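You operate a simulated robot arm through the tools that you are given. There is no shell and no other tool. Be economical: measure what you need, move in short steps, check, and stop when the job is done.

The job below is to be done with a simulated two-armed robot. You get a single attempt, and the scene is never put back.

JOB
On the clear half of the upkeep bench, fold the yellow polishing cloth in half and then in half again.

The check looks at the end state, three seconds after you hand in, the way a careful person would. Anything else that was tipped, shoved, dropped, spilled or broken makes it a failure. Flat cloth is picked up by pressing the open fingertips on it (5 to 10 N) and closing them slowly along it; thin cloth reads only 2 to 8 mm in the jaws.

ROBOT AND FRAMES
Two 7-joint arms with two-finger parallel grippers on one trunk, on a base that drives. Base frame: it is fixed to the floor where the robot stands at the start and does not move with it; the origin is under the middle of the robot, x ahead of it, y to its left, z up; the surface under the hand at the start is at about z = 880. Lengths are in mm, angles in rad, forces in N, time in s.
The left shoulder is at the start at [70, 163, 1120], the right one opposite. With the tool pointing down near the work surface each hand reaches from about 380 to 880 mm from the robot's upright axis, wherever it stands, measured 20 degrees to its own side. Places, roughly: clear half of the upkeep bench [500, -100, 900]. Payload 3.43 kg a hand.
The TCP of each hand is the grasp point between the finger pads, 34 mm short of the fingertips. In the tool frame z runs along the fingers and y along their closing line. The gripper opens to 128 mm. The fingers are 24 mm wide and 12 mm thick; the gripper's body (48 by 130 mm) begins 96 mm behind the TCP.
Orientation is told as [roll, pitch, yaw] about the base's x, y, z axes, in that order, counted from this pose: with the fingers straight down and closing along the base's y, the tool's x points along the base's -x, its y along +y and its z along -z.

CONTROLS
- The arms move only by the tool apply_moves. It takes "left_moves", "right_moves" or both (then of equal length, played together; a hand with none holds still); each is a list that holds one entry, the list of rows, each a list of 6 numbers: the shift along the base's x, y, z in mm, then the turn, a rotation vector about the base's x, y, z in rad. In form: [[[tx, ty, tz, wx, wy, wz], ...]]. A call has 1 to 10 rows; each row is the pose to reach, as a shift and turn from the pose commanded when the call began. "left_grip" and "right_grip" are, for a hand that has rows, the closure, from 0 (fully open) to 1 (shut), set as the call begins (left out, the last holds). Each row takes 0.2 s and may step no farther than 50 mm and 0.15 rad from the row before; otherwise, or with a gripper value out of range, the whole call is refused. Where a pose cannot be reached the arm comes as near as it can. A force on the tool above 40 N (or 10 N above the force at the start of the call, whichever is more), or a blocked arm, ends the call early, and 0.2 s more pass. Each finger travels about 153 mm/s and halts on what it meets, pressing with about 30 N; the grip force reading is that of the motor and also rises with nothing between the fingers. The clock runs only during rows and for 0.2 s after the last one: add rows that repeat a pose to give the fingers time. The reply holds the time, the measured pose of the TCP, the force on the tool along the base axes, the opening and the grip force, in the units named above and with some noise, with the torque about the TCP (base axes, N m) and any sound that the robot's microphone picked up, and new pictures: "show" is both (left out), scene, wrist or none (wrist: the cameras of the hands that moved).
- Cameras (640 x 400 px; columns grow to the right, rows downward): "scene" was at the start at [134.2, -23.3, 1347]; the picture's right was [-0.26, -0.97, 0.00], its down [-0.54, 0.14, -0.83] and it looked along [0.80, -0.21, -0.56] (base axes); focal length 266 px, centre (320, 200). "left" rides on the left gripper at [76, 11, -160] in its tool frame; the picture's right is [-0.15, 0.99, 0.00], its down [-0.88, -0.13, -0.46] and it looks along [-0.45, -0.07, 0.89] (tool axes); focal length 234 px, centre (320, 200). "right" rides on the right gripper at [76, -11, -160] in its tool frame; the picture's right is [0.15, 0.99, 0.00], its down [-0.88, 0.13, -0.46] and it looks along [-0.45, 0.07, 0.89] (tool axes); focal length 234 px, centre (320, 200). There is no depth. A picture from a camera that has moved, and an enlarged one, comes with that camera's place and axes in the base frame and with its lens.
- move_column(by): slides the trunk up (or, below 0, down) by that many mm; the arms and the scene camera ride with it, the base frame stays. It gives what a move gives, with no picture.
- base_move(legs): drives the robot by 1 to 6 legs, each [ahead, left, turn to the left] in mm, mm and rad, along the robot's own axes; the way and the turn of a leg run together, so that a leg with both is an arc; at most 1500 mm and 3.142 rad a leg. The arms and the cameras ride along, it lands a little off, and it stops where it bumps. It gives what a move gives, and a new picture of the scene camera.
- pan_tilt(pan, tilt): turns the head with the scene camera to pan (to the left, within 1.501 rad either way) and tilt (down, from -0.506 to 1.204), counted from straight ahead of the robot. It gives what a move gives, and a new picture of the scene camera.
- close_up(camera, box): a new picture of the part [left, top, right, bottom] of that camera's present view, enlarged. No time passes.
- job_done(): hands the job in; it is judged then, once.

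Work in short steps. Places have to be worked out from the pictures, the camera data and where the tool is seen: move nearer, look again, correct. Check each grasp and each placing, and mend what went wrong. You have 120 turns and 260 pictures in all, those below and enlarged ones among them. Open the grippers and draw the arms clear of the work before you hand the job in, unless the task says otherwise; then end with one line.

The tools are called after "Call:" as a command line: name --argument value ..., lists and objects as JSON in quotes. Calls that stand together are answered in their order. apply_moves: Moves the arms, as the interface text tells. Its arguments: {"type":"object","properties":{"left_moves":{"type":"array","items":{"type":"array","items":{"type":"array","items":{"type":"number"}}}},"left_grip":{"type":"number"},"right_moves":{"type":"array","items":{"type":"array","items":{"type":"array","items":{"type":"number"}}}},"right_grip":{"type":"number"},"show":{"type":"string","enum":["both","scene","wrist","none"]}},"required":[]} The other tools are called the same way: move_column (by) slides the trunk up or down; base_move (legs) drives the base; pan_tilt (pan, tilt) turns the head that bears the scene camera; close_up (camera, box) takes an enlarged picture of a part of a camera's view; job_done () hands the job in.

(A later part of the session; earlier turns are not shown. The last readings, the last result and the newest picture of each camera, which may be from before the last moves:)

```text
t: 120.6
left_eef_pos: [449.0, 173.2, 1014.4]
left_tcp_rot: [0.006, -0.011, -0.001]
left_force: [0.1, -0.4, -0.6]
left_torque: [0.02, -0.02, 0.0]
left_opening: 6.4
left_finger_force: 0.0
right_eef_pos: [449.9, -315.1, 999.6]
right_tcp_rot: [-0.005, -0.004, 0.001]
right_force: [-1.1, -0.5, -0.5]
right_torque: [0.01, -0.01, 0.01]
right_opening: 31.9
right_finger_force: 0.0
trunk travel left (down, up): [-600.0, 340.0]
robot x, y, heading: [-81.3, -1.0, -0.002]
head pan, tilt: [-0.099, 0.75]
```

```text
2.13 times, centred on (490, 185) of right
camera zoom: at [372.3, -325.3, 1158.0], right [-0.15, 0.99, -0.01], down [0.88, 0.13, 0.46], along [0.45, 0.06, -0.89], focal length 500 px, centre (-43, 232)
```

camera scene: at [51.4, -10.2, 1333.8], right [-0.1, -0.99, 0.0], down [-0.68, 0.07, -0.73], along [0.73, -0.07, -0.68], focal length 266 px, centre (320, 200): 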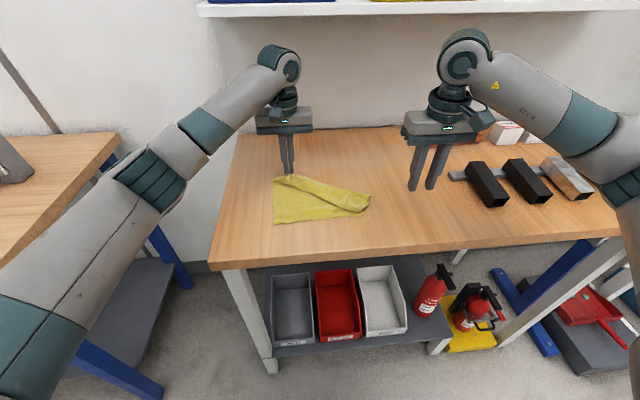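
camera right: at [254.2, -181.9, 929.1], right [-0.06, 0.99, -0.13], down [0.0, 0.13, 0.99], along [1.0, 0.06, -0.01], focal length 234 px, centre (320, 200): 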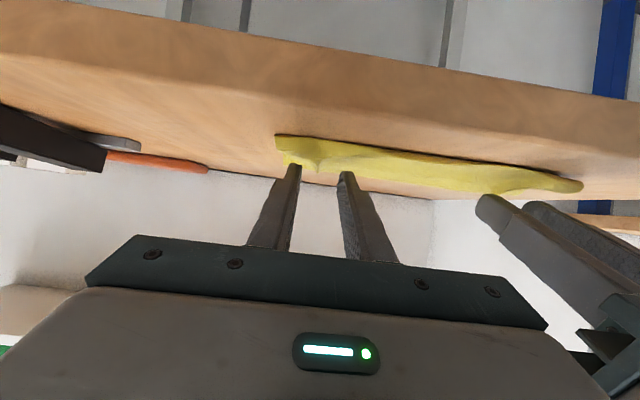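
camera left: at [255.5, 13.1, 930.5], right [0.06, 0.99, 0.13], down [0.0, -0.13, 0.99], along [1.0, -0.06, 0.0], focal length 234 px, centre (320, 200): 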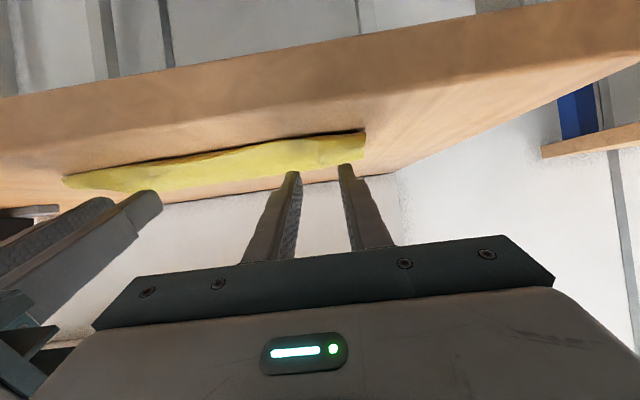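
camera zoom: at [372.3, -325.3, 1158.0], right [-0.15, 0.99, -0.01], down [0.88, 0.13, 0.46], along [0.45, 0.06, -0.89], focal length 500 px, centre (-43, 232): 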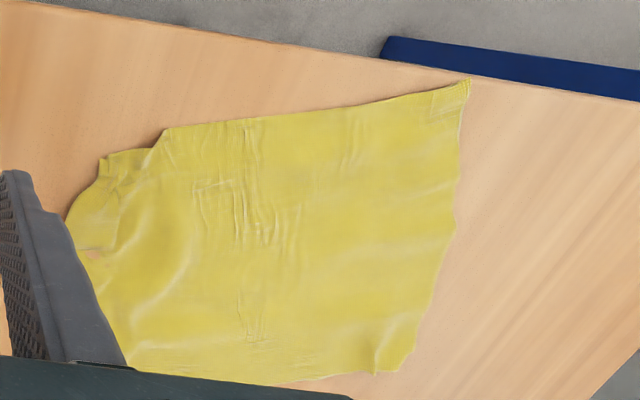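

The near-right corner lies at about (454, -235) with gathers beside it. I'll pin the near-left corner with the left fingers, press the right fingers on the near-right corner, and slide it outward to stretch the near edge.

Call:
apply_moves --left_moves '[[[-8, -40, 0, 0, 0, 0], [-16, -80, 0, 0, 0, 0], [-25, -120, -5, 0, 0, 0], [-35, -160, -25, 0, 0, 0], [-46, -195, -50, 0, 0, 0], [-46, -206, -80, 0, 0, 0], [-46, -206, -96, 0, 0, 0], [-46, -206, -100, 0, 0, 0]]]' --right_moves '[[[4, 20, 0, 0, 0, 0], [8, 45, -10, 0, 0, 0], [10, 70, -25, 0, 0, 0], [12, 91, -45, 0, 0, 0], [12, 91, -65, 0, 0, 0], [12, 91, -78, 0, 0, 0], [12, 91, -83, 0, 0, 0], [12, 91, -85.5, 0, 0, 0]]]' --left_grip 0.93 --right_grip 0.93 --show "none"

Call:
close_up --camera "scene" --box '[250, 130, 410, 250]'

```text
t: 122.4
left_eef_pos: [402.9, -33.0, 915.4]
left_tcp_rot: [0.005, -0.011, -0.002]
left_force: [0.8, 0.8, 0.1]
left_torque: [0.01, -0.01, 0.0]
left_opening: 8.9
left_finger_force: 0.1
right_eef_pos: [461.7, -223.2, 914.3]
right_tcp_rot: [-0.004, -0.01, 0.0]
right_force: [4.4, -0.8, 21.9]
right_torque: [-0.02, -0.14, 0.0]
right_opening: 9.1
right_finger_force: 0.4
trunk travel left (down, up): [-600.0, 340.0]
robot x, y, heading: [-79.3, 1.1, -0.003]
head pan, tilt: [-0.099, 0.75]
```

```text
3.33 times, centred on (330, 190) of scene
camera zoom: at [50.4, -9.5, 1334.3], right [-0.1, -0.99, 0.0], down [-0.68, 0.07, -0.73], along [0.73, -0.08, -0.68], focal length 886 px, centre (287, 233)
```

zoom: 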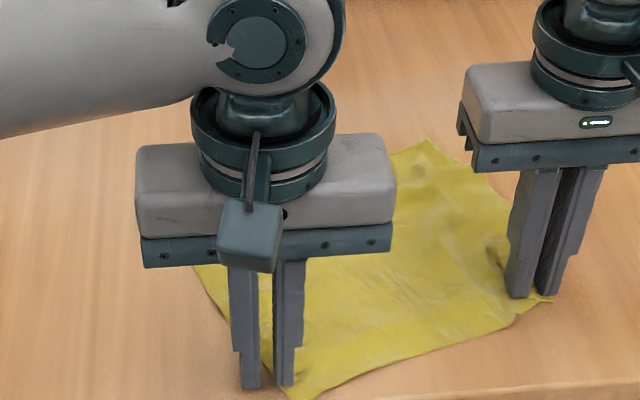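

I'll shift the left anchor fully onto the cloth and press it, then slide the right corner outward.

Call:
apply_moves --left_moves '[[[3, -15, 3, 0, 0, 0], [3, -15, 0, 0, 0, 0], [3, -15, -2, 0, 0, 0], [3, -15, -2.7, 0, 0, 0]]]' --right_moves '[[[0, 0, 0.4, 0, 0, 0], [0, 0, 0.4, 0, 0, 0], [0, 0, 0.4, 0, 0, 0], [0, 0, 0.4, 0, 0, 0]]]' --show "none"

Call:
apply_moves --right_moves '[[[2, -6, 0, 0, 0, 0], [4, -12, 0, 0, 0, 0], [6, -18, 0, 0, 0, 0], [8, -24, 0, 0, 0, 0], [10, -30, 0, 0, 0, 0], [12, -36, 0, 0, 0, 0], [14, -42, 0, 0, 0, 0], [15, -46, 0, 0, 0, 0]]]' --show "none"

Call:
close_up --camera "scene" --box '[250, 130, 410, 250]'

```text
t: 123.4
left_eef_pos: [406.0, -47.5, 915.1]
left_tcp_rot: [0.003, -0.013, -0.001]
left_force: [5.4, 3.3, 22.0]
left_torque: [-0.08, 0.05, 0.0]
left_opening: 8.4
left_finger_force: 0.2
right_eef_pos: [459.9, -223.5, 916.1]
right_tcp_rot: [-0.007, -0.005, 0.0]
right_force: [6.5, -0.8, 28.1]
right_torque: [0.01, -0.23, 0.01]
right_opening: 9.2
right_finger_force: 0.1
trunk travel left (down, up): [-600.0, 340.0]
robot x, y, heading: [-81.0, 0.4, -0.005]
head pan, tilt: [-0.099, 0.75]
```

```text
t: 124.9
left_eef_pos: [404.1, -48.5, 914.2]
left_tcp_rot: [0.003, -0.014, -0.001]
left_force: [-1.1, 0.2, 15.1]
left_torque: [-0.11, 0.18, -0.05]
left_opening: 8.7
left_finger_force: 0.1
right_eef_pos: [473.3, -261.1, 914.8]
right_tcp_rot: [-0.003, -0.007, 0.003]
right_force: [-1.9, 3.0, 14.2]
right_torque: [0.08, 0.06, 0.01]
right_opening: 1.4
right_finger_force: 30.1
trunk travel left (down, up): [-600.0, 340.0]
robot x, y, heading: [-81.5, -1.3, -0.003]
head pan, tilt: [-0.099, 0.75]
stopped in row 7 (left hand): the force on the tool passed its limit at 40 N (the readings are from after the stop); the commanded pose is now the measured one
```

```text
3.33 times, centred on (330, 190) of scene
camera zoom: at [48.6, -9.6, 1333.5], right [-0.1, -0.99, 0.0], down [-0.68, 0.07, -0.73], along [0.73, -0.08, -0.68], focal length 886 px, centre (287, 233)
```

zoom: 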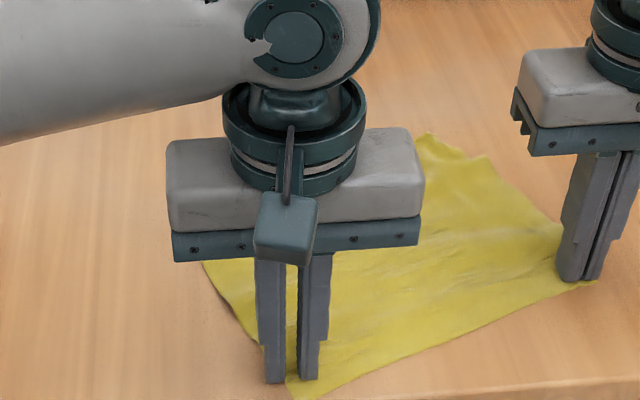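

The near edge is now straight, and the cloth lies flat but rotated about 0.31 rad: corners NL (384, -46), NR (457, -275), FR (643, -197), FL (573, 24). I'll release, lift both hands, and turn the jaws by −1.26 rad so they close square to the near edge.

Call:
apply_moves --left_moves '[[[0, 0, 20, 0, 0, 0], [0, 0, 60, 0, 0, -0.1], [0, 0, 70, 0, 0, -0.24], [0, 0, 70, 0, 0, -0.38], [0, 0, 70, 0, 0, -0.52], [0, -5, 70, 0, 0, -0.66], [0, -10, 70, 0, 0, -0.8], [0, -15, 70, 0, 0, -0.94], [2, -20, 70, 0, 0, -1.08], [3, -20, 70, 0, 0, -1.22]]]' --right_moves '[[[0, 0, 0, 0, 0, 0], [0, 0, 20, 0, 0, -0.0], [0, 0, 60, 0, 0, -0.14], [0, 0, 70, 0, 0, -0.28], [0, 0, 70, 0, 0, -0.42], [0, 4, 70, 0, 0, -0.56], [-3, 8, 70, 0, 0, -0.7], [-5, 12, 70, 0, 0, -0.84], [-8, 16, 70, 0, 0, -0.98], [-9, 18, 70, 0, 0, -1.12]]]' --left_grip 0.8 --right_grip 0.8 --show "none"

Call:
apply_moves --left_moves '[[[0, 0, -5, 0, 0, -0.04], [0, 0, -20, 0, 0, -0.04], [0, 0, -35, 0, 0, -0.04], [0, 0, -45, 0, 0, -0.04]]]' --right_moves '[[[0, 0, -5, 0, 0, -0.14], [0, 0, -20, 0, 0, -0.14], [0, 0, -35, 0, 0, -0.14], [0, 0, -45, 0, 0, -0.14]]]' --show "scene"

Call:
close_up --camera "scene" --box '[250, 130, 410, 250]'

```text
t: 127.1
left_eef_pos: [410.2, -68.8, 983.2]
left_tcp_rot: [0.007, -0.01, -1.224]
left_force: [0.7, -0.1, 0.8]
left_torque: [0.0, 0.01, 0.0]
left_opening: 25.7
left_finger_force: 0.1
right_eef_pos: [464.9, -242.6, 983.6]
right_tcp_rot: [-0.005, -0.002, -1.122]
right_force: [0.0, -0.4, -0.3]
right_torque: [-0.01, -0.05, -0.02]
right_opening: 25.7
right_finger_force: 0.1
trunk travel left (down, up): [-600.0, 340.0]
robot x, y, heading: [-79.7, -0.3, -0.002]
head pan, tilt: [-0.099, 0.75]
```

```text
t: 128.1
left_eef_pos: [409.1, -69.1, 936.2]
left_tcp_rot: [0.006, -0.009, -1.262]
left_force: [1.0, 0.1, 0.7]
left_torque: [0.01, 0.02, 0.0]
left_opening: 25.4
left_finger_force: 0.0
right_eef_pos: [464.7, -243.2, 937.5]
right_tcp_rot: [-0.005, 0.0, -1.259]
right_force: [0.0, 0.6, 0.1]
right_torque: [-0.03, 0.0, -0.01]
right_opening: 25.5
right_finger_force: 0.0
trunk travel left (down, up): [-600.0, 340.0]
robot x, y, heading: [-79.2, -2.5, -0.001]
head pan, tilt: [-0.099, 0.75]
camera scene: at [51.9, -10.5, 1333.7], right [-0.1, -0.99, 0.0], down [-0.68, 0.07, -0.73], along [0.73, -0.07, -0.68], focal length 266 px, centre (320, 200)
```

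scene: 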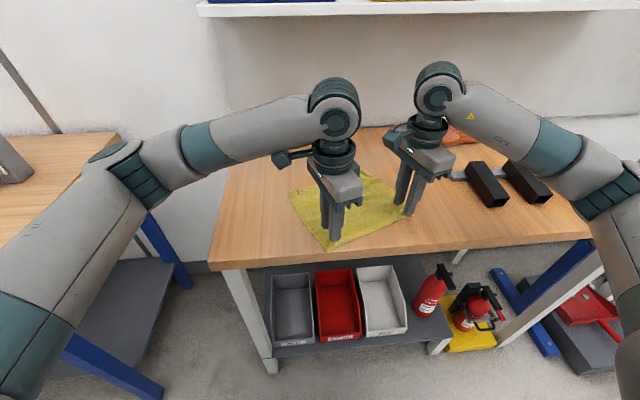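

```text
3.33 times, centred on (330, 190) of scene
camera zoom: at [51.9, -10.5, 1333.7], right [-0.1, -0.99, 0.0], down [-0.68, 0.07, -0.73], along [0.73, -0.07, -0.68], focal length 886 px, centre (287, 233)
```

zoom: 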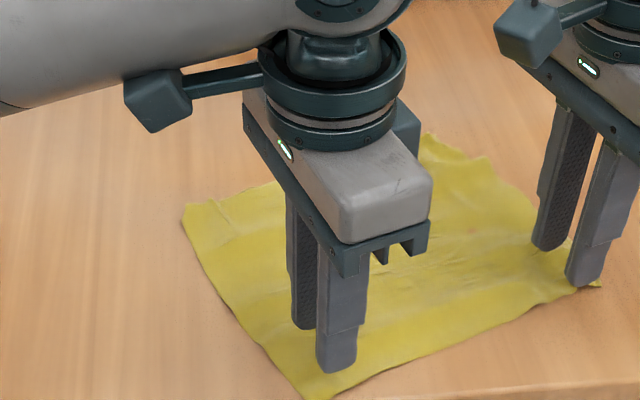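

The jaws are square to the near edge. The left is well placed. The right needs about 8 mm more inward. Then I'll lower both to contact.

Call:
apply_moves --left_moves '[[[0, 0, -10, 0, 0, 0], [0, 0, -17, 0, 0, 0], [0, 0, -20, 0, 0, 0], [0, 0, -21, 0, 0, 0]]]' --right_moves '[[[8, 2.5, -10, 0, 0, 0], [8, 2.5, -17, 0, 0, 0], [8, 2.5, -21, 0, 0, 0], [8, 2.5, -22, 0, 0, 0]]]' --show "none"

Call:
close_up --camera "scene" --box '[310, 170, 420, 250]'

```text
t: 129.1
left_eef_pos: [409.8, -69.4, 916.9]
left_tcp_rot: [0.004, -0.011, -1.261]
left_force: [-0.1, -0.4, -1.0]
left_torque: [0.01, 0.02, 0.05]
left_opening: 25.7
left_finger_force: 0.1
right_eef_pos: [471.9, -241.3, 915.3]
right_tcp_rot: [-0.004, -0.001, -1.26]
right_force: [-0.2, 0.5, 1.5]
right_torque: [0.01, 0.0, -0.03]
right_opening: 25.6
right_finger_force: 0.1
trunk travel left (down, up): [-600.0, 340.0]
robot x, y, heading: [-78.4, -3.5, -0.0]
head pan, tilt: [-0.099, 0.75]
```

```text
5.00 times, centred on (365, 210) of scene
camera zoom: at [51.6, -10.4, 1333.8], right [-0.1, -0.99, 0.0], down [-0.68, 0.07, -0.73], along [0.73, -0.07, -0.68], focal length 1329 px, centre (95, 150)
```

zoom: 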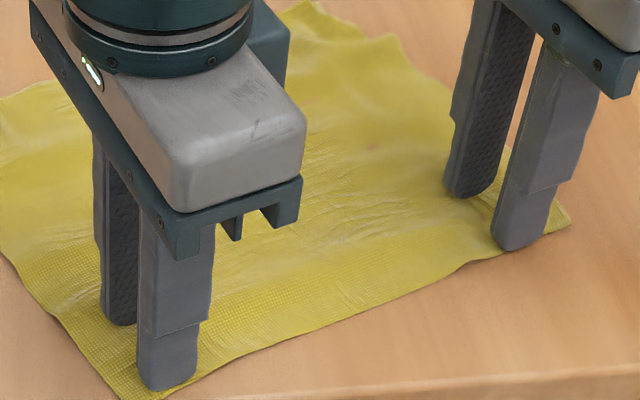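

Both outer fingers sit on the edge of the cloth. I'll press and close in steps.

Call:
apply_moves --left_moves '[[[-2, -0.6, -1.2, 0, 0, 0], [-2, -0.6, -1.8, 0, 0, 0]]]' --right_moves '[[[0, 0, -0.6, 0, 0, 0], [0, 0, -0.8, 0, 0, 0]]]' --show "none"

Call:
apply_moves --left_moves '[[[0, 0, 0, 0, 0, 0], [0, 0, 0, 0, 0, 0]]]' --right_moves '[[[0, 0, 0, 0, 0, 0], [0, 0, 0, 0, 0, 0]]]' --left_grip 0.84 --right_grip 0.84 --show "none"

Call:
close_up --camera "scene" --box '[310, 170, 420, 250]'

```text
t: 129.7
left_eef_pos: [408.2, -69.5, 915.7]
left_tcp_rot: [0.007, -0.011, -1.26]
left_force: [-0.2, -0.2, -0.7]
left_torque: [0.04, -0.04, 0.0]
left_opening: 25.5
left_finger_force: 0.1
right_eef_pos: [472.2, -241.8, 915.3]
right_tcp_rot: [-0.006, -0.002, -1.257]
right_force: [-0.3, 0.4, 3.0]
right_torque: [-0.02, 0.08, -0.02]
right_opening: 25.9
right_finger_force: 0.1
trunk travel left (down, up): [-600.0, 340.0]
robot x, y, heading: [-80.6, -4.0, -0.005]
head pan, tilt: [-0.099, 0.75]
```

```text
t: 130.3
left_eef_pos: [407.5, -69.4, 915.6]
left_tcp_rot: [0.007, -0.011, -1.26]
left_force: [-0.4, 0.7, -0.2]
left_torque: [0.0, 0.0, -0.03]
left_opening: 20.7
left_finger_force: 0.1
right_eef_pos: [472.1, -241.2, 916.3]
right_tcp_rot: [-0.007, -0.001, -1.259]
right_force: [-0.2, 0.4, 3.0]
right_torque: [-0.07, -0.02, 0.03]
right_opening: 20.5
right_finger_force: 0.1
trunk travel left (down, up): [-600.0, 340.0]
robot x, y, heading: [-79.8, 0.6, -0.005]
head pan, tilt: [-0.099, 0.75]
```

```text
5.00 times, centred on (365, 210) of scene
camera zoom: at [51.4, -10.3, 1333.8], right [-0.1, -0.99, 0.0], down [-0.68, 0.07, -0.73], along [0.73, -0.07, -0.68], focal length 1329 px, centre (95, 150)
```

zoom: 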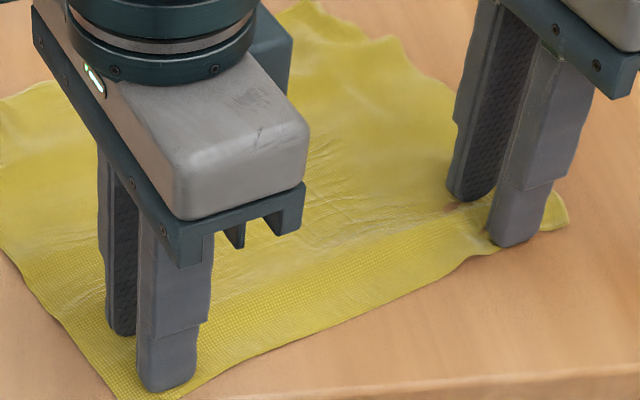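

Right contact is light and the left isn't touching yet. I'll press the left 1.5 mm and the right 0.6 mm more, then close.

Call:
apply_moves --left_moves '[[[0, 0, -1, 0, 0, 0], [0, 0, -1.5, 0, 0, 0]]]' --right_moves '[[[0, 0, -0.5, 0, 0, 0], [0, 0, -0.6, 0, 0, 0]]]' --left_grip 0.82 --show "none"

Call:
apply_moves --left_moves '[[[0, 0, 0, 0, 0, 0], [0, 0, 0, 0, 0, 0]]]' --right_moves '[[[0, 0, 0, 0, 0, 0], [0, 0, 0, 0, 0, 0]]]' --left_grip 0.85 --right_grip 0.88 --show "none"

Call:
apply_moves --left_moves '[[[0, 0, 0, 0, 0, 0], [0, 0, 0, 0, 0, 0]]]' --right_moves '[[[0, 0, 0, 0, 0, 0], [0, 0, 0, 0, 0, 0]]]' --left_grip 0.89 --right_grip 0.92 --show "none"

Call:
close_up --camera "scene" --box '[310, 170, 420, 250]'

```text
t: 130.9
left_eef_pos: [408.3, -71.3, 914.8]
left_tcp_rot: [0.008, -0.011, -1.26]
left_force: [0.7, 0.0, 9.7]
left_torque: [0.04, 0.2, 0.01]
left_opening: 22.8
left_finger_force: 0.1
right_eef_pos: [473.5, -240.4, 914.8]
right_tcp_rot: [-0.003, -0.003, -1.257]
right_force: [0.4, -0.7, 4.3]
right_torque: [-0.1, 0.03, -0.01]
right_opening: 19.8
right_finger_force: 0.1
trunk travel left (down, up): [-600.0, 340.0]
robot x, y, heading: [-79.8, -1.7, -0.006]
head pan, tilt: [-0.099, 0.75]
```

```text
t: 131.5
left_eef_pos: [407.2, -69.2, 915.1]
left_tcp_rot: [0.007, -0.013, -1.26]
left_force: [3.3, -0.8, 16.7]
left_torque: [0.01, 0.17, -0.02]
left_opening: 17.9
left_finger_force: 0.0
right_eef_pos: [472.2, -241.8, 915.0]
right_tcp_rot: [-0.004, -0.002, -1.258]
right_force: [-0.3, -0.3, 5.1]
right_torque: [-0.07, 0.03, 0.0]
right_opening: 15.1
right_finger_force: 0.0
trunk travel left (down, up): [-600.0, 340.0]
robot x, y, heading: [-77.6, 0.2, -0.002]
head pan, tilt: [-0.099, 0.75]
```

```text
t: 132.1
left_eef_pos: [407.6, -69.3, 915.5]
left_tcp_rot: [0.006, -0.012, -1.259]
left_force: [2.6, -0.5, 19.3]
left_torque: [0.03, 0.16, 0.02]
left_opening: 12.3
left_finger_force: 0.1
right_eef_pos: [471.7, -240.5, 916.3]
right_tcp_rot: [-0.002, -0.001, -1.258]
right_force: [0.0, -0.9, 4.6]
right_torque: [-0.07, 0.03, 0.02]
right_opening: 10.2
right_finger_force: 0.2
trunk travel left (down, up): [-600.0, 340.0]
robot x, y, heading: [-76.8, 0.1, -0.001]
head pan, tilt: [-0.099, 0.75]
```

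```text
5.00 times, centred on (365, 210) of scene
camera zoom: at [50.0, -10.0, 1334.0], right [-0.1, -0.99, 0.0], down [-0.68, 0.07, -0.73], along [0.73, -0.07, -0.68], focal length 1329 px, centre (95, 150)
```

zoom: 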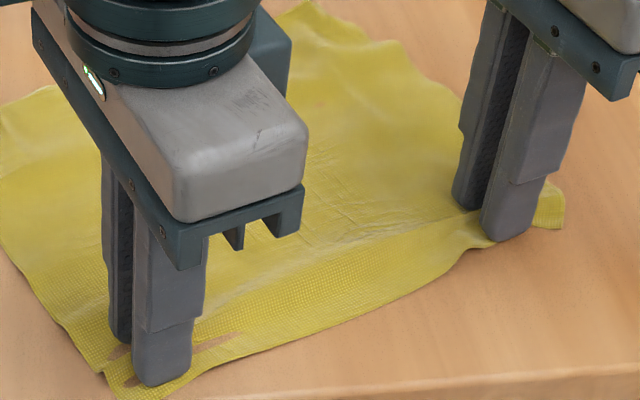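

Call:
apply_moves --left_moves '[[[0, 0, 0.3, 0, 0, 0], [0, 0, 0.3, 0, 0, 0]]]' --right_moves '[[[0, 0, -0.3, 0, 0, 0], [0, 0, -0.3, 0, 0, 0]]]' --left_grip 0.93 --right_grip 0.95 --show "none"

Call:
apply_moves --left_moves '[[[0, 0, 0, 0, 0, 0], [0, 0, 0, 0, 0, 0]]]' --right_moves '[[[0, 0, 0, 0, 0, 0], [0, 0, 0, 0, 0, 0]]]' --left_grip 0.96 --right_grip 1.0 --show "none"

Call:
apply_moves --left_moves '[[[0, 0, 0, 0, 0, 0], [0, 0, 0, 0, 0, 0]]]' --right_moves '[[[0, 0, 0, 0, 0, 0], [0, 0, 0, 0, 0, 0]]]' --left_grip 1.0 --show "none"

Call:
close_up --camera "scene" --box '[310, 170, 420, 250]'

```text
t: 132.7
left_eef_pos: [407.7, -67.8, 914.8]
left_tcp_rot: [0.008, -0.013, -1.259]
left_force: [4.2, -1.8, 19.0]
left_torque: [-0.03, 0.06, 0.02]
left_opening: 7.0
left_finger_force: 0.0
right_eef_pos: [472.7, -240.4, 915.4]
right_tcp_rot: [-0.003, -0.003, -1.258]
right_force: [0.1, -0.3, 6.2]
right_torque: [-0.1, 0.03, 0.02]
right_opening: 7.8
right_finger_force: 0.7
trunk travel left (down, up): [-600.0, 340.0]
robot x, y, heading: [-81.2, -2.8, -0.0]
head pan, tilt: [-0.099, 0.75]
```

```text
t: 133.3
left_eef_pos: [407.4, -69.6, 915.1]
left_tcp_rot: [0.005, -0.013, -1.261]
left_force: [2.4, -0.5, 17.4]
left_torque: [-0.01, 0.11, 0.04]
left_opening: 3.8
left_finger_force: 0.0
right_eef_pos: [470.9, -241.7, 915.1]
right_tcp_rot: [-0.004, -0.005, -1.258]
right_force: [-0.3, -0.5, 7.9]
right_torque: [-0.08, 0.02, 0.01]
right_opening: 2.1
right_finger_force: 30.4
trunk travel left (down, up): [-600.0, 340.0]
robot x, y, heading: [-81.4, -0.5, -0.004]
head pan, tilt: [-0.099, 0.75]
```

```text
t: 133.9
left_eef_pos: [406.8, -69.3, 915.4]
left_tcp_rot: [0.006, -0.01, -1.26]
left_force: [-2.0, -1.5, 15.3]
left_torque: [0.01, 0.2, 0.04]
left_opening: 1.7
left_finger_force: 29.2
right_eef_pos: [472.0, -240.8, 915.5]
right_tcp_rot: [-0.003, -0.003, -1.258]
right_force: [1.5, -0.4, 7.0]
right_torque: [-0.11, -0.06, 0.03]
right_opening: 1.6
right_finger_force: 30.1
trunk travel left (down, up): [-600.0, 340.0]
robot x, y, heading: [-82.5, 2.6, -0.003]
head pan, tilt: [-0.099, 0.75]
```

```text
5.00 times, centred on (365, 210) of scene
camera zoom: at [49.5, -10.1, 1334.0], right [-0.1, -0.99, 0.0], down [-0.68, 0.07, -0.73], along [0.73, -0.07, -0.68], focal length 1329 px, centre (95, 150)
```

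zoom: 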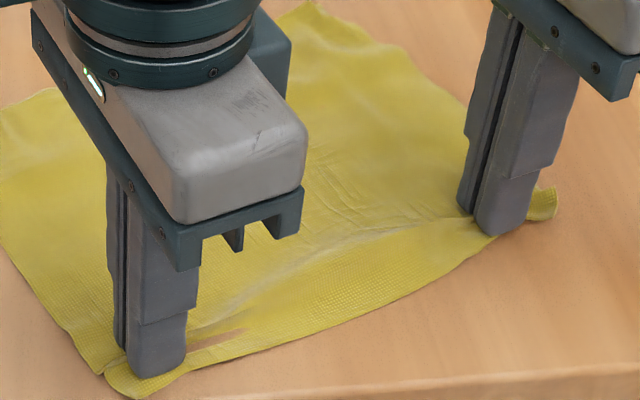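

Both jaws hold the near edge (1.7 and 1.6 mm) with the cloth hanging straight out below the tips. I'll fold it forward square to the crease, along a low arc of about 168 mm, and stop just above the far edge.

Call:
apply_moves --left_moves '[[[5, 2, 20, 0, 0, 0], [19, 7, 38, 0, 0, 0], [42, 15, 48, 0, 0, 0], [71, 25, 50, 0, 0, 0], [99, 35, 48, 0, 0, 0], [122, 44, 40, 0, 0, 0], [141, 50, 30, 0, 0, 0], [153, 55, 22, 0, 0, 0], [158, 56, 16, 0, 0, 0], [158, 56, 16, 0, 0, 0]]]' --right_moves '[[[5, 2, 20, 0, 0, 0], [19, 7, 38, 0, 0, 0], [42, 15, 48, 0, 0, 0], [71, 25, 50, 0, 0, 0], [99, 35, 48, 0, 0, 0], [122, 44, 40, 0, 0, 0], [141, 50, 30, 0, 0, 0], [153, 55, 22, 0, 0, 0], [158, 56, 16, 0, 0, 0], [158, 56, 16, 0, 0, 0]]]' --show "scene"

Call:
close_up --camera "scene" --box '[270, 120, 400, 220]'

Call:
close_up --camera "left" --box '[160, 40, 480, 260]'

```text
t: 136.1
left_eef_pos: [565.5, -14.1, 930.7]
left_tcp_rot: [0.006, -0.011, -1.258]
left_force: [-0.4, 0.6, 0.0]
left_torque: [-0.04, 0.01, -0.01]
left_opening: 1.9
left_finger_force: 30.1
right_eef_pos: [631.0, -184.8, 930.7]
right_tcp_rot: [-0.005, -0.002, -1.258]
right_force: [-0.8, -0.4, 0.3]
right_torque: [-0.04, 0.05, 0.02]
right_opening: 2.0
right_finger_force: 30.6
trunk travel left (down, up): [-600.0, 340.0]
robot x, y, heading: [-79.9, -2.9, -0.001]
head pan, tilt: [-0.099, 0.75]
camera scene: at [51.6, -10.3, 1333.8], right [-0.1, -0.99, 0.0], down [-0.68, 0.07, -0.73], along [0.73, -0.07, -0.68], focal length 266 px, centre (320, 200)
```

scene: 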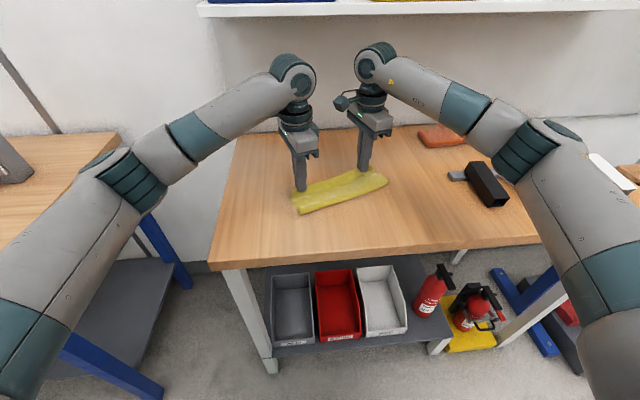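

```text
4.00 times, centred on (335, 170) of scene
camera zoom: at [51.6, -10.3, 1333.8], right [-0.1, -0.99, 0.0], down [-0.68, 0.07, -0.73], along [0.73, -0.07, -0.68], focal length 1063 px, centre (260, 320)
```

zoom: 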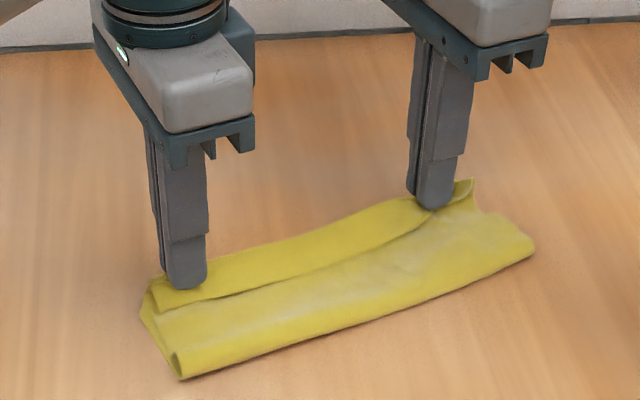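

```text
1.82 times, centred on (320, 150) of left
camera zoom: at [552.6, 63.2, 1089.3], right [0.99, 0.16, 0.01], down [0.14, -0.87, 0.46], along [0.08, -0.46, -0.89], focal length 426 px, centre (320, 291)
```

zoom: 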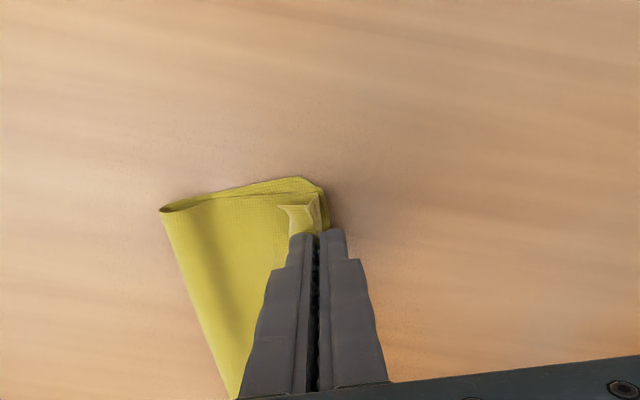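

The fold forms cleanly, but the crease is too far forward: the strip is about 87 mm deep on the left and 75 on the right instead of about 105. I'll back the hands up past the crease so the cloth lays down again, then go forward less, with the right stopping shorter than the left.

Call:
apply_moves --left_moves '[[[-10, -4, 14, 0, 0, 0], [-35, -12, 30, 0, 0, 0], [-65, -23, 36, 0, 0, 0], [-95, -34, 34, 0, 0, 0], [-125, -44, 24, 0, 0, 0], [-125, -44, 24, 0, 0, 0], [-88, -31, 26, 0, 0, 0], [-55, -19, 20, 0, 0, 0], [-35, -12, 10, 0, 0, 0], [-24, -8, 2, 0, 0, 0]]]' --right_moves '[[[-10, -4, 14, 0, 0, 0], [-35, -12, 30, 0, 0, 0], [-65, -23, 36, 0, 0, 0], [-95, -34, 34, 0, 0, 0], [-130, -46, 24, 0, 0, 0], [-130, -46, 24, 0, 0, 0], [-95, -34, 26, 0, 0, 0], [-70, -25, 20, 0, 0, 0], [-52, -18, 10, 0, 0, 0], [-40, -14, 2, 0, 0, 0]]]' --show "none"

Call:
close_up --camera "scene" --box '[270, 130, 400, 230]'

```text
t: 138.3
left_eef_pos: [542.1, -21.3, 931.8]
left_tcp_rot: [0.003, -0.011, -1.261]
left_force: [0.3, 0.1, 0.5]
left_torque: [0.0, -0.02, 0.02]
left_opening: 1.6
left_finger_force: 30.2
right_eef_pos: [591.2, -198.9, 931.6]
right_tcp_rot: [-0.006, -0.003, -1.258]
right_force: [0.6, -1.2, -0.5]
right_torque: [-0.03, 0.01, 0.0]
right_opening: 1.8
right_finger_force: 30.0
trunk travel left (down, up): [-600.0, 340.0]
robot x, y, heading: [-79.8, 0.3, -0.003]
head pan, tilt: [-0.099, 0.75]
```

```text
4.00 times, centred on (335, 180) of scene
camera zoom: at [52.2, -10.2, 1333.7], right [-0.1, -0.99, 0.0], down [-0.68, 0.07, -0.73], along [0.73, -0.07, -0.68], focal length 1063 px, centre (260, 280)
```

zoom: 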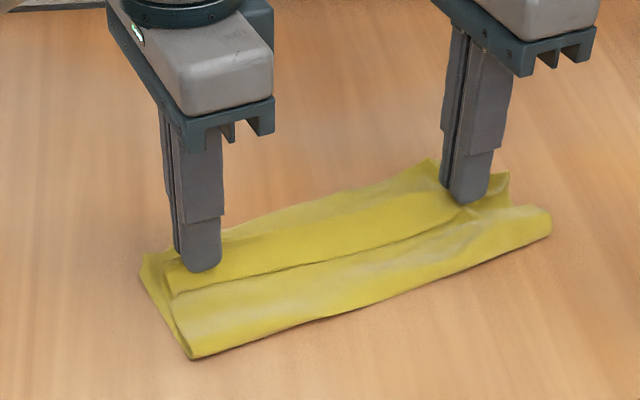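

Much better: the strip is now about 94 mm deep on the left and 102 on the right, with the far edge visible behind the grips. I'll bring the right forward 14 mm, lower both, release and lift clear.

Call:
apply_moves --left_moves '[[[1, 0, 0, 0, 0, 0], [2, 1, -5, 0, 0, 0], [2, 1, -10, 0, 0, 0], [2, 1, -12, 0, 0, 0]]]' --right_moves '[[[8, 2, 0, 0, 0, 0], [13, 4, -5, 0, 0, 0], [13, 4, -10, 0, 0, 0], [13, 4, -12, 0, 0, 0]]]' --show "none"

Call:
apply_moves --left_moves '[[[0, 0, 0, 0, 0, 0], [0, 0, 0, 0, 0, 0], [0, 0, 15, 0, 0, 0], [0, 0, 50, 0, 0, 0], [0, 30, 80, 0, 0, 0], [0, 70, 90, 0, 0, 0], [0, 110, 90, 0, 0, 0]]]' --right_moves '[[[0, 0, 0, 0, 0, 0], [0, 0, 0, 0, 0, 0], [0, 0, 15, 0, 0, 0], [0, 0, 50, 0, 0, 0], [0, -30, 80, 0, 0, 0], [0, -70, 90, 0, 0, 0], [0, -100, 90, 0, 0, 0]]]' --left_grip 0.88 --right_grip 0.88 --show "none"

Call:
close_up --camera "scene" --box '[280, 140, 400, 225]'

```text
t: 139.3
left_eef_pos: [542.8, -20.4, 922.4]
left_tcp_rot: [0.006, -0.011, -1.259]
left_force: [-1.5, -0.1, 7.2]
left_torque: [0.0, 0.05, -0.02]
left_opening: 1.8
left_finger_force: 29.8
right_eef_pos: [602.6, -194.1, 922.5]
right_tcp_rot: [-0.005, -0.003, -1.26]
right_force: [0.0, 0.1, 5.4]
right_torque: [0.02, -0.05, 0.03]
right_opening: 1.7
right_finger_force: 30.0
trunk travel left (down, up): [-600.0, 340.0]
robot x, y, heading: [-79.0, 0.2, 0.002]
head pan, tilt: [-0.099, 0.75]
```

```text
t: 140.9
left_eef_pos: [544.8, 89.6, 1009.5]
left_tcp_rot: [0.006, -0.01, -1.261]
left_force: [-0.6, 0.2, 0.5]
left_torque: [-0.02, -0.03, 0.0]
left_opening: 15.4
left_finger_force: 0.1
right_eef_pos: [605.3, -295.2, 1011.9]
right_tcp_rot: [-0.006, -0.002, -1.256]
right_force: [-0.2, 0.4, 0.6]
right_torque: [-0.04, -0.01, 0.01]
right_opening: 15.4
right_finger_force: 0.0
trunk travel left (down, up): [-600.0, 340.0]
robot x, y, heading: [-81.7, 2.4, -0.001]
head pan, tilt: [-0.099, 0.75]
```

```text
4.71 times, centred on (340, 182) of scene
camera zoom: at [51.2, -9.4, 1333.8], right [-0.1, -0.99, 0.0], down [-0.68, 0.07, -0.73], along [0.73, -0.08, -0.68], focal length 1250 px, centre (226, 282)
```

zoom: 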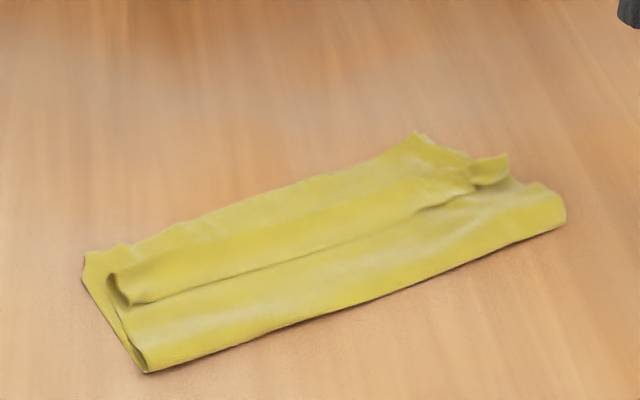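

The fold is down, with the bottom's far edge showing about 25 mm beyond a lip rolled back toward the robot. Flipping that lip forward should align the edges. I'll set closed fingertips on the near side of the lip and sweep them forward under it.

Call:
apply_moves --left_moves '[[[-10, -40, 0, 0, 0, 0], [-20, -80, -10, 0, 0, 0], [-35, -115, -35, 0, 0, 0], [-35, -120, -65, 0, 0, 0], [-35, -120, -85, 0, 0, 0], [-35, -120, -92, 0, 0, 0], [-35, -120, -92, 0, 0, 0]]]' --right_moves '[[[-15, 40, 0, 0, 0, 0], [-30, 80, -10, 0, 0, 0], [-45, 115, -30, 0, 0, 0], [-50, 143, -60, 0, 0, 0], [-50, 143, -85, 0, 0, 0], [-50, 143, -94, 0, 0, 0], [-50, 143, -94, 0, 0, 0]]]' --left_grip 1.0 --right_grip 1.0 --show "none"

Call:
close_up --camera "scene" --box '[280, 130, 400, 225]'

```text
t: 142.5
left_eef_pos: [509.0, -30.1, 916.9]
left_tcp_rot: [0.003, -0.01, -1.26]
left_force: [10.4, 6.8, -8.6]
left_torque: [-0.94, 1.81, 0.35]
left_opening: 0.1
left_finger_force: 30.0
right_eef_pos: [554.5, -152.2, 917.0]
right_tcp_rot: [-0.005, 0.0, -1.259]
right_force: [-10.4, -6.8, 8.4]
right_torque: [1.96, -1.43, 1.13]
right_opening: 0.0
right_finger_force: 29.8
trunk travel left (down, up): [-600.0, 340.0]
robot x, y, heading: [-80.6, 0.3, -0.004]
head pan, tilt: [-0.099, 0.75]
```

```text
4.21 times, centred on (340, 178) of scene
camera zoom: at [51.7, -10.5, 1333.7], right [-0.1, -0.99, 0.0], down [-0.68, 0.07, -0.73], along [0.73, -0.07, -0.68], focal length 1119 px, centre (236, 295)
```

zoom: 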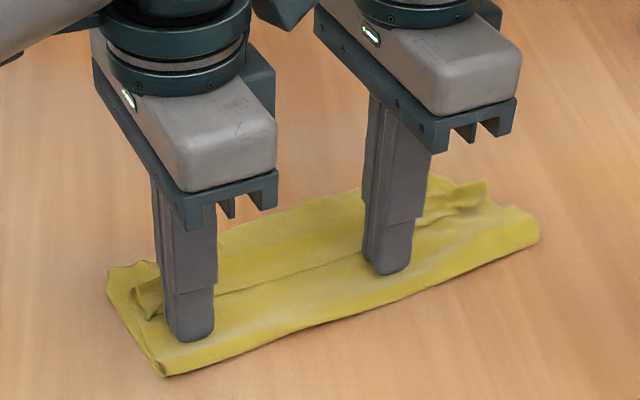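

The hands are touching each other (equal and opposite forces), so I'll shift the right 28 mm outward along the lip. Then I'll sweep both forward.

Call:
apply_moves --right_moves '[[[5, -13, 3, 0, 0, 0], [9, -27, 3, 0, 0, 0], [9, -27, 0, 0, 0, 0]]]' --show "none"

Call:
apply_moves --left_moves '[[[5, 2, 0, 0, 0, 0], [11, 4, 0, 0, 0, 0], [18, 6, 0, 0, 0, 0], [26, 8, 1, 0, 0, 0], [34, 11, 2, 0, 0, 0], [42, 13, 4, 0, 0, 0], [50, 16, 7, 0, 0, 0], [58, 18, 10, 0, 0, 0]]]' --right_moves '[[[5, 2, 0, 0, 0, 0], [11, 4, 0, 0, 0, 0], [18, 6, 0, 0, 0, 0], [26, 8, 1, 0, 0, 0], [34, 11, 2, 0, 0, 0], [42, 13, 4, 0, 0, 0], [50, 16, 7, 0, 0, 0], [58, 18, 10, 0, 0, 0]]]' --show "none"

Call:
close_up --camera "scene" --box '[280, 130, 400, 225]'

```text
t: 143.3
left_eef_pos: [508.9, -30.8, 918.4]
left_tcp_rot: [0.005, -0.012, -1.261]
left_force: [-0.3, 0.1, 0.3]
left_torque: [0.02, -0.01, 0.0]
left_opening: 0.0
left_finger_force: 30.4
right_eef_pos: [562.3, -178.5, 915.9]
right_tcp_rot: [-0.005, -0.003, -1.258]
right_force: [-0.3, -0.4, 0.0]
right_torque: [-0.03, -0.02, 0.02]
right_opening: 0.0
right_finger_force: 29.6
trunk travel left (down, up): [-600.0, 340.0]
robot x, y, heading: [-76.8, -1.0, -0.006]
head pan, tilt: [-0.099, 0.75]
```

```text
t: 145.1
left_eef_pos: [568.1, -12.1, 927.8]
left_tcp_rot: [0.005, -0.011, -1.262]
left_force: [0.1, 1.4, -1.2]
left_torque: [0.0, 0.01, -0.01]
left_opening: 0.0
left_finger_force: 30.5
right_eef_pos: [620.0, -160.5, 925.8]
right_tcp_rot: [-0.004, -0.002, -1.259]
right_force: [0.8, -0.4, 0.5]
right_torque: [-0.01, 0.0, 0.01]
right_opening: 0.0
right_finger_force: 30.0
trunk travel left (down, up): [-600.0, 340.0]
robot x, y, heading: [-79.9, 0.7, -0.005]
head pan, tilt: [-0.099, 0.75]
```

```text
4.21 times, centred on (340, 178) of scene
camera zoom: at [52.0, -10.2, 1333.7], right [-0.1, -0.99, 0.0], down [-0.68, 0.07, -0.73], along [0.73, -0.07, -0.68], focal length 1119 px, centre (236, 295)
```

zoom: 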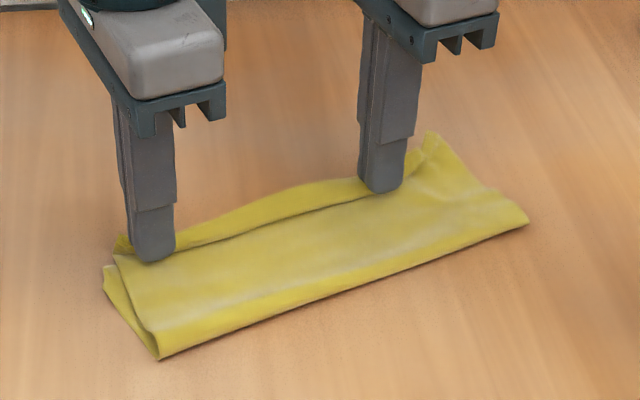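

It's working: the lip is being pushed forward. I'll continue a bit further while rising, then clear the hands and look.

Call:
apply_moves --left_moves '[[[8, 2.5, 0, 0, 0, 0], [16, 5, 1, 0, 0, 0], [25, 8, 3, 0, 0, 0], [34, 10, 8, 0, 0, 0], [36, 11, 30, 0, 0, 0], [30, 40, 60, 0, 0, 0], [20, 80, 80, 0, 0, 0], [10, 120, 80, 0, 0, 0]]]' --right_moves '[[[8, 2.5, 0, 0, 0, 0], [16, 5, 1, 0, 0, 0], [25, 8, 3, 0, 0, 0], [34, 10, 8, 0, 0, 0], [36, 11, 30, 0, 0, 0], [30, -20, 60, 0, 0, 0], [20, -60, 80, 0, 0, 0], [10, -100, 80, 0, 0, 0]]]' --show "none"

Call:
close_up --camera "scene" --box '[280, 130, 400, 225]'

```text
t: 146.9
left_eef_pos: [577.0, 108.6, 1010.0]
left_tcp_rot: [0.005, -0.009, -1.262]
left_force: [0.7, -0.3, 0.4]
left_torque: [0.03, -0.04, 0.03]
left_opening: 0.0
left_finger_force: 29.8
right_eef_pos: [631.0, -261.0, 1006.7]
right_tcp_rot: [-0.007, -0.002, -1.257]
right_force: [-0.4, 0.5, -0.2]
right_torque: [0.01, -0.02, 0.0]
right_opening: 0.0
right_finger_force: 29.6
trunk travel left (down, up): [-600.0, 340.0]
robot x, y, heading: [-79.2, -3.5, -0.004]
head pan, tilt: [-0.099, 0.75]
```

```text
4.21 times, centred on (340, 178) of scene
camera zoom: at [51.1, -10.4, 1333.8], right [-0.1, -0.99, 0.0], down [-0.68, 0.07, -0.73], along [0.73, -0.07, -0.68], focal length 1119 px, centre (236, 295)
```

zoom: 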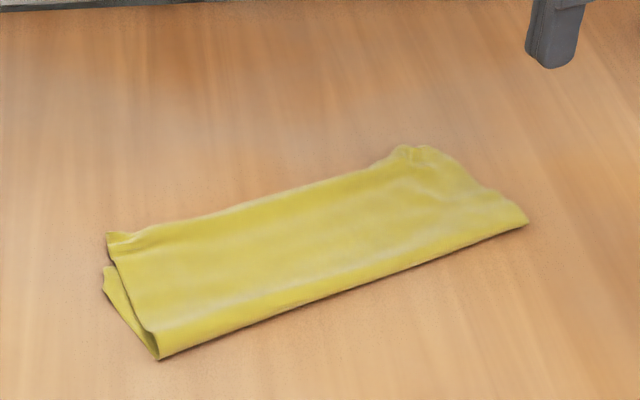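

The lip flipped out and the half fold is clean: about 255 × 105 mm. Now the second fold. I'll pinch the middle of the left end (both layers) with the left hand, jaws closing along the strip, and carry it to the right end. First I'll park the right arm and turn the left hand.

Call:
apply_moves --left_moves '[[[0, 0, 0, 0, 0, 0.15], [0, 0, 0, 0, 0, 0.3], [0, 0, 0, 0, 0, 0.45], [0, 0, 0, 0, 0, 0.6], [-5, -10, 0, 0, 0, 0.75], [-10, -25, 0, 0, 0, 0.9], [-15, -45, 0, 0, 0, 1.05], [-20, -70, 0, 0, 0, 1.2], [-25, -95, -10, 0, 0, 1.35], [-30, -120, -25, 0, 0, 1.5]]]' --right_moves '[[[-10, -15, 10, 0, 0, 0], [-20, -30, 20, 0, 0, 0], [-30, -45, 30, 0, 0, 0], [-45, -60, 40, 0, 0, 0], [-60, -75, 50, 0, 0, 0.1], [-75, -90, 60, 0, 0, 0.2], [-90, -105, 70, 0, 0, 0.3], [-105, -120, 70, 0, 0, 0.4], [-120, -135, 70, 0, 0, 0.5], [-135, -150, 70, 0, 0, 0.6]]]' --left_grip 0.72 --show "none"

Call:
apply_moves --left_moves '[[[-1, -5, -15, 0, 0, 0.14], [-2, -10, -35, 0, 0, 0.14], [-2, -10, -50, 0, 0, 0.14], [-2, -10, -50, 0, 0, 0.14]]]' --show "scene"

Call:
close_up --camera "scene" --box '[270, 120, 400, 225]'

```text
t: 149.1
left_eef_pos: [547.1, -14.1, 983.9]
left_tcp_rot: [0.004, -0.01, 0.242]
left_force: [-0.2, 0.1, -1.0]
left_torque: [0.02, 0.0, 0.0]
left_opening: 35.8
left_finger_force: 0.1
right_eef_pos: [495.8, -412.3, 1076.2]
right_tcp_rot: [-0.001, -0.002, -0.657]
right_force: [-0.2, -0.3, -0.4]
right_torque: [0.08, -0.03, -0.02]
right_opening: 0.1
right_finger_force: 30.0
trunk travel left (down, up): [-600.0, 340.0]
robot x, y, heading: [-79.5, 1.8, -0.003]
head pan, tilt: [-0.099, 0.75]
```

```text
t: 150.1
left_eef_pos: [546.0, -22.0, 934.5]
left_tcp_rot: [0.005, -0.01, 0.382]
left_force: [0.7, -0.2, 0.1]
left_torque: [0.03, -0.02, 0.0]
left_opening: 35.7
left_finger_force: 0.1
right_eef_pos: [496.9, -410.6, 1075.9]
right_tcp_rot: [-0.007, -0.002, -0.658]
right_force: [-0.3, -0.2, -0.5]
right_torque: [0.0, 0.0, 0.04]
right_opening: 0.1
right_finger_force: 29.8
trunk travel left (down, up): [-600.0, 340.0]
robot x, y, heading: [-80.3, 1.0, -0.001]
head pan, tilt: [-0.099, 0.75]
camera scene: at [51.5, -10.7, 1333.8], right [-0.1, -0.99, 0.0], down [-0.68, 0.07, -0.73], along [0.73, -0.07, -0.68], focal length 266 px, centre (320, 200)
```

scene: 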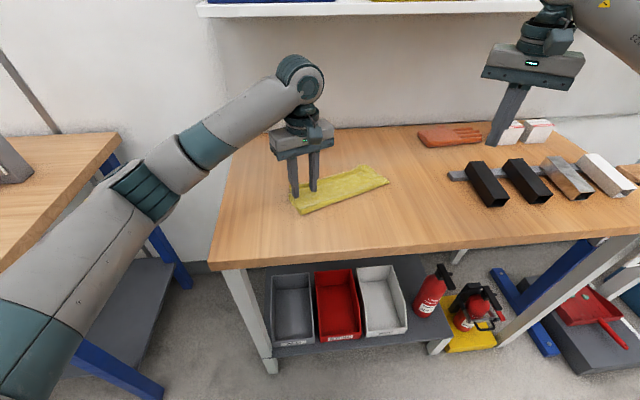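

```text
3.81 times, centred on (335, 172) of scene
camera zoom: at [51.5, -10.7, 1333.8], right [-0.1, -0.99, 0.0], down [-0.68, 0.07, -0.73], along [0.73, -0.07, -0.68], focal length 1012 px, centre (263, 305)
```

zoom: 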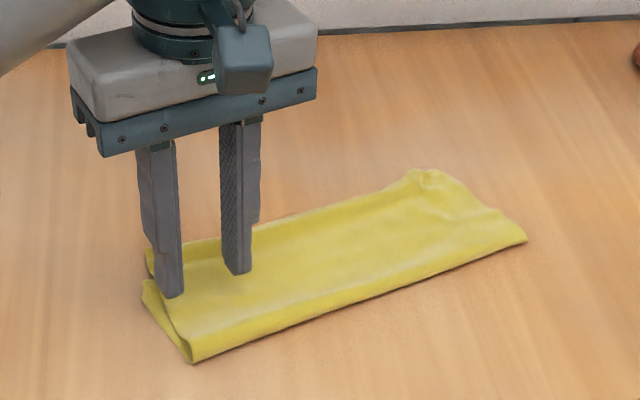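

Well placed at the middle of the left end. I'll lower and press firmly, about 15 N, to catch both layers.

Call:
apply_moves --left_moves '[[[0, 0, -10, 0, 0, 0], [0, 0, -16, 0, 0, 0], [0, 0, -18, 0, 0, 0], [0, 0, -19, 0, 0, 0]]]' --show "none"

Call:
apply_moves --left_moves '[[[0, 0, -0.6, 0, 0, 0], [0, 0, -1, 0, 0, 0]]]' --show "none"

Call:
close_up --camera "scene" --box '[270, 150, 350, 220]'

```text
t: 151.1
left_eef_pos: [544.9, -22.1, 914.6]
left_tcp_rot: [0.004, -0.012, 0.378]
left_force: [1.6, 0.2, 8.3]
left_torque: [0.03, 0.07, -0.01]
left_opening: 35.8
left_finger_force: 0.1
right_eef_pos: [495.8, -412.1, 1076.3]
right_tcp_rot: [-0.004, -0.002, -0.658]
right_force: [0.1, 0.1, -0.3]
right_torque: [0.01, 0.02, 0.0]
right_opening: 0.0
right_finger_force: 30.2
trunk travel left (down, up): [-600.0, 340.0]
robot x, y, heading: [-77.1, -0.4, -0.005]
head pan, tilt: [-0.099, 0.75]
```

```text
t: 151.7
left_eef_pos: [545.7, -22.9, 916.2]
left_tcp_rot: [0.002, -0.014, 0.379]
left_force: [5.6, 0.6, 22.3]
left_torque: [0.06, 0.03, -0.03]
left_opening: 35.7
left_finger_force: 0.1
right_eef_pos: [495.2, -411.2, 1077.3]
right_tcp_rot: [-0.001, -0.003, -0.657]
right_force: [-0.7, 0.2, -0.1]
right_torque: [-0.03, 0.01, 0.02]
right_opening: 0.0
right_finger_force: 30.1
trunk travel left (down, up): [-600.0, 340.0]
robot x, y, heading: [-78.0, -1.9, -0.009]
head pan, tilt: [-0.099, 0.75]
```

```text
5.71 times, centred on (310, 185) of scene
camera zoom: at [50.1, -10.3, 1334.2], right [-0.1, -0.99, 0.0], down [-0.68, 0.07, -0.73], along [0.73, -0.07, -0.68], focal length 1518 px, centre (377, 286)
```

zoom: 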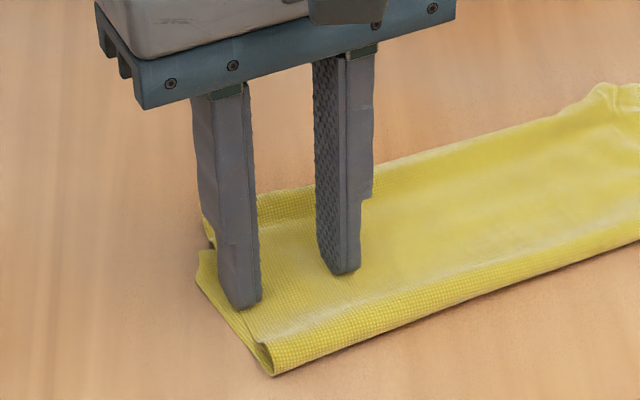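

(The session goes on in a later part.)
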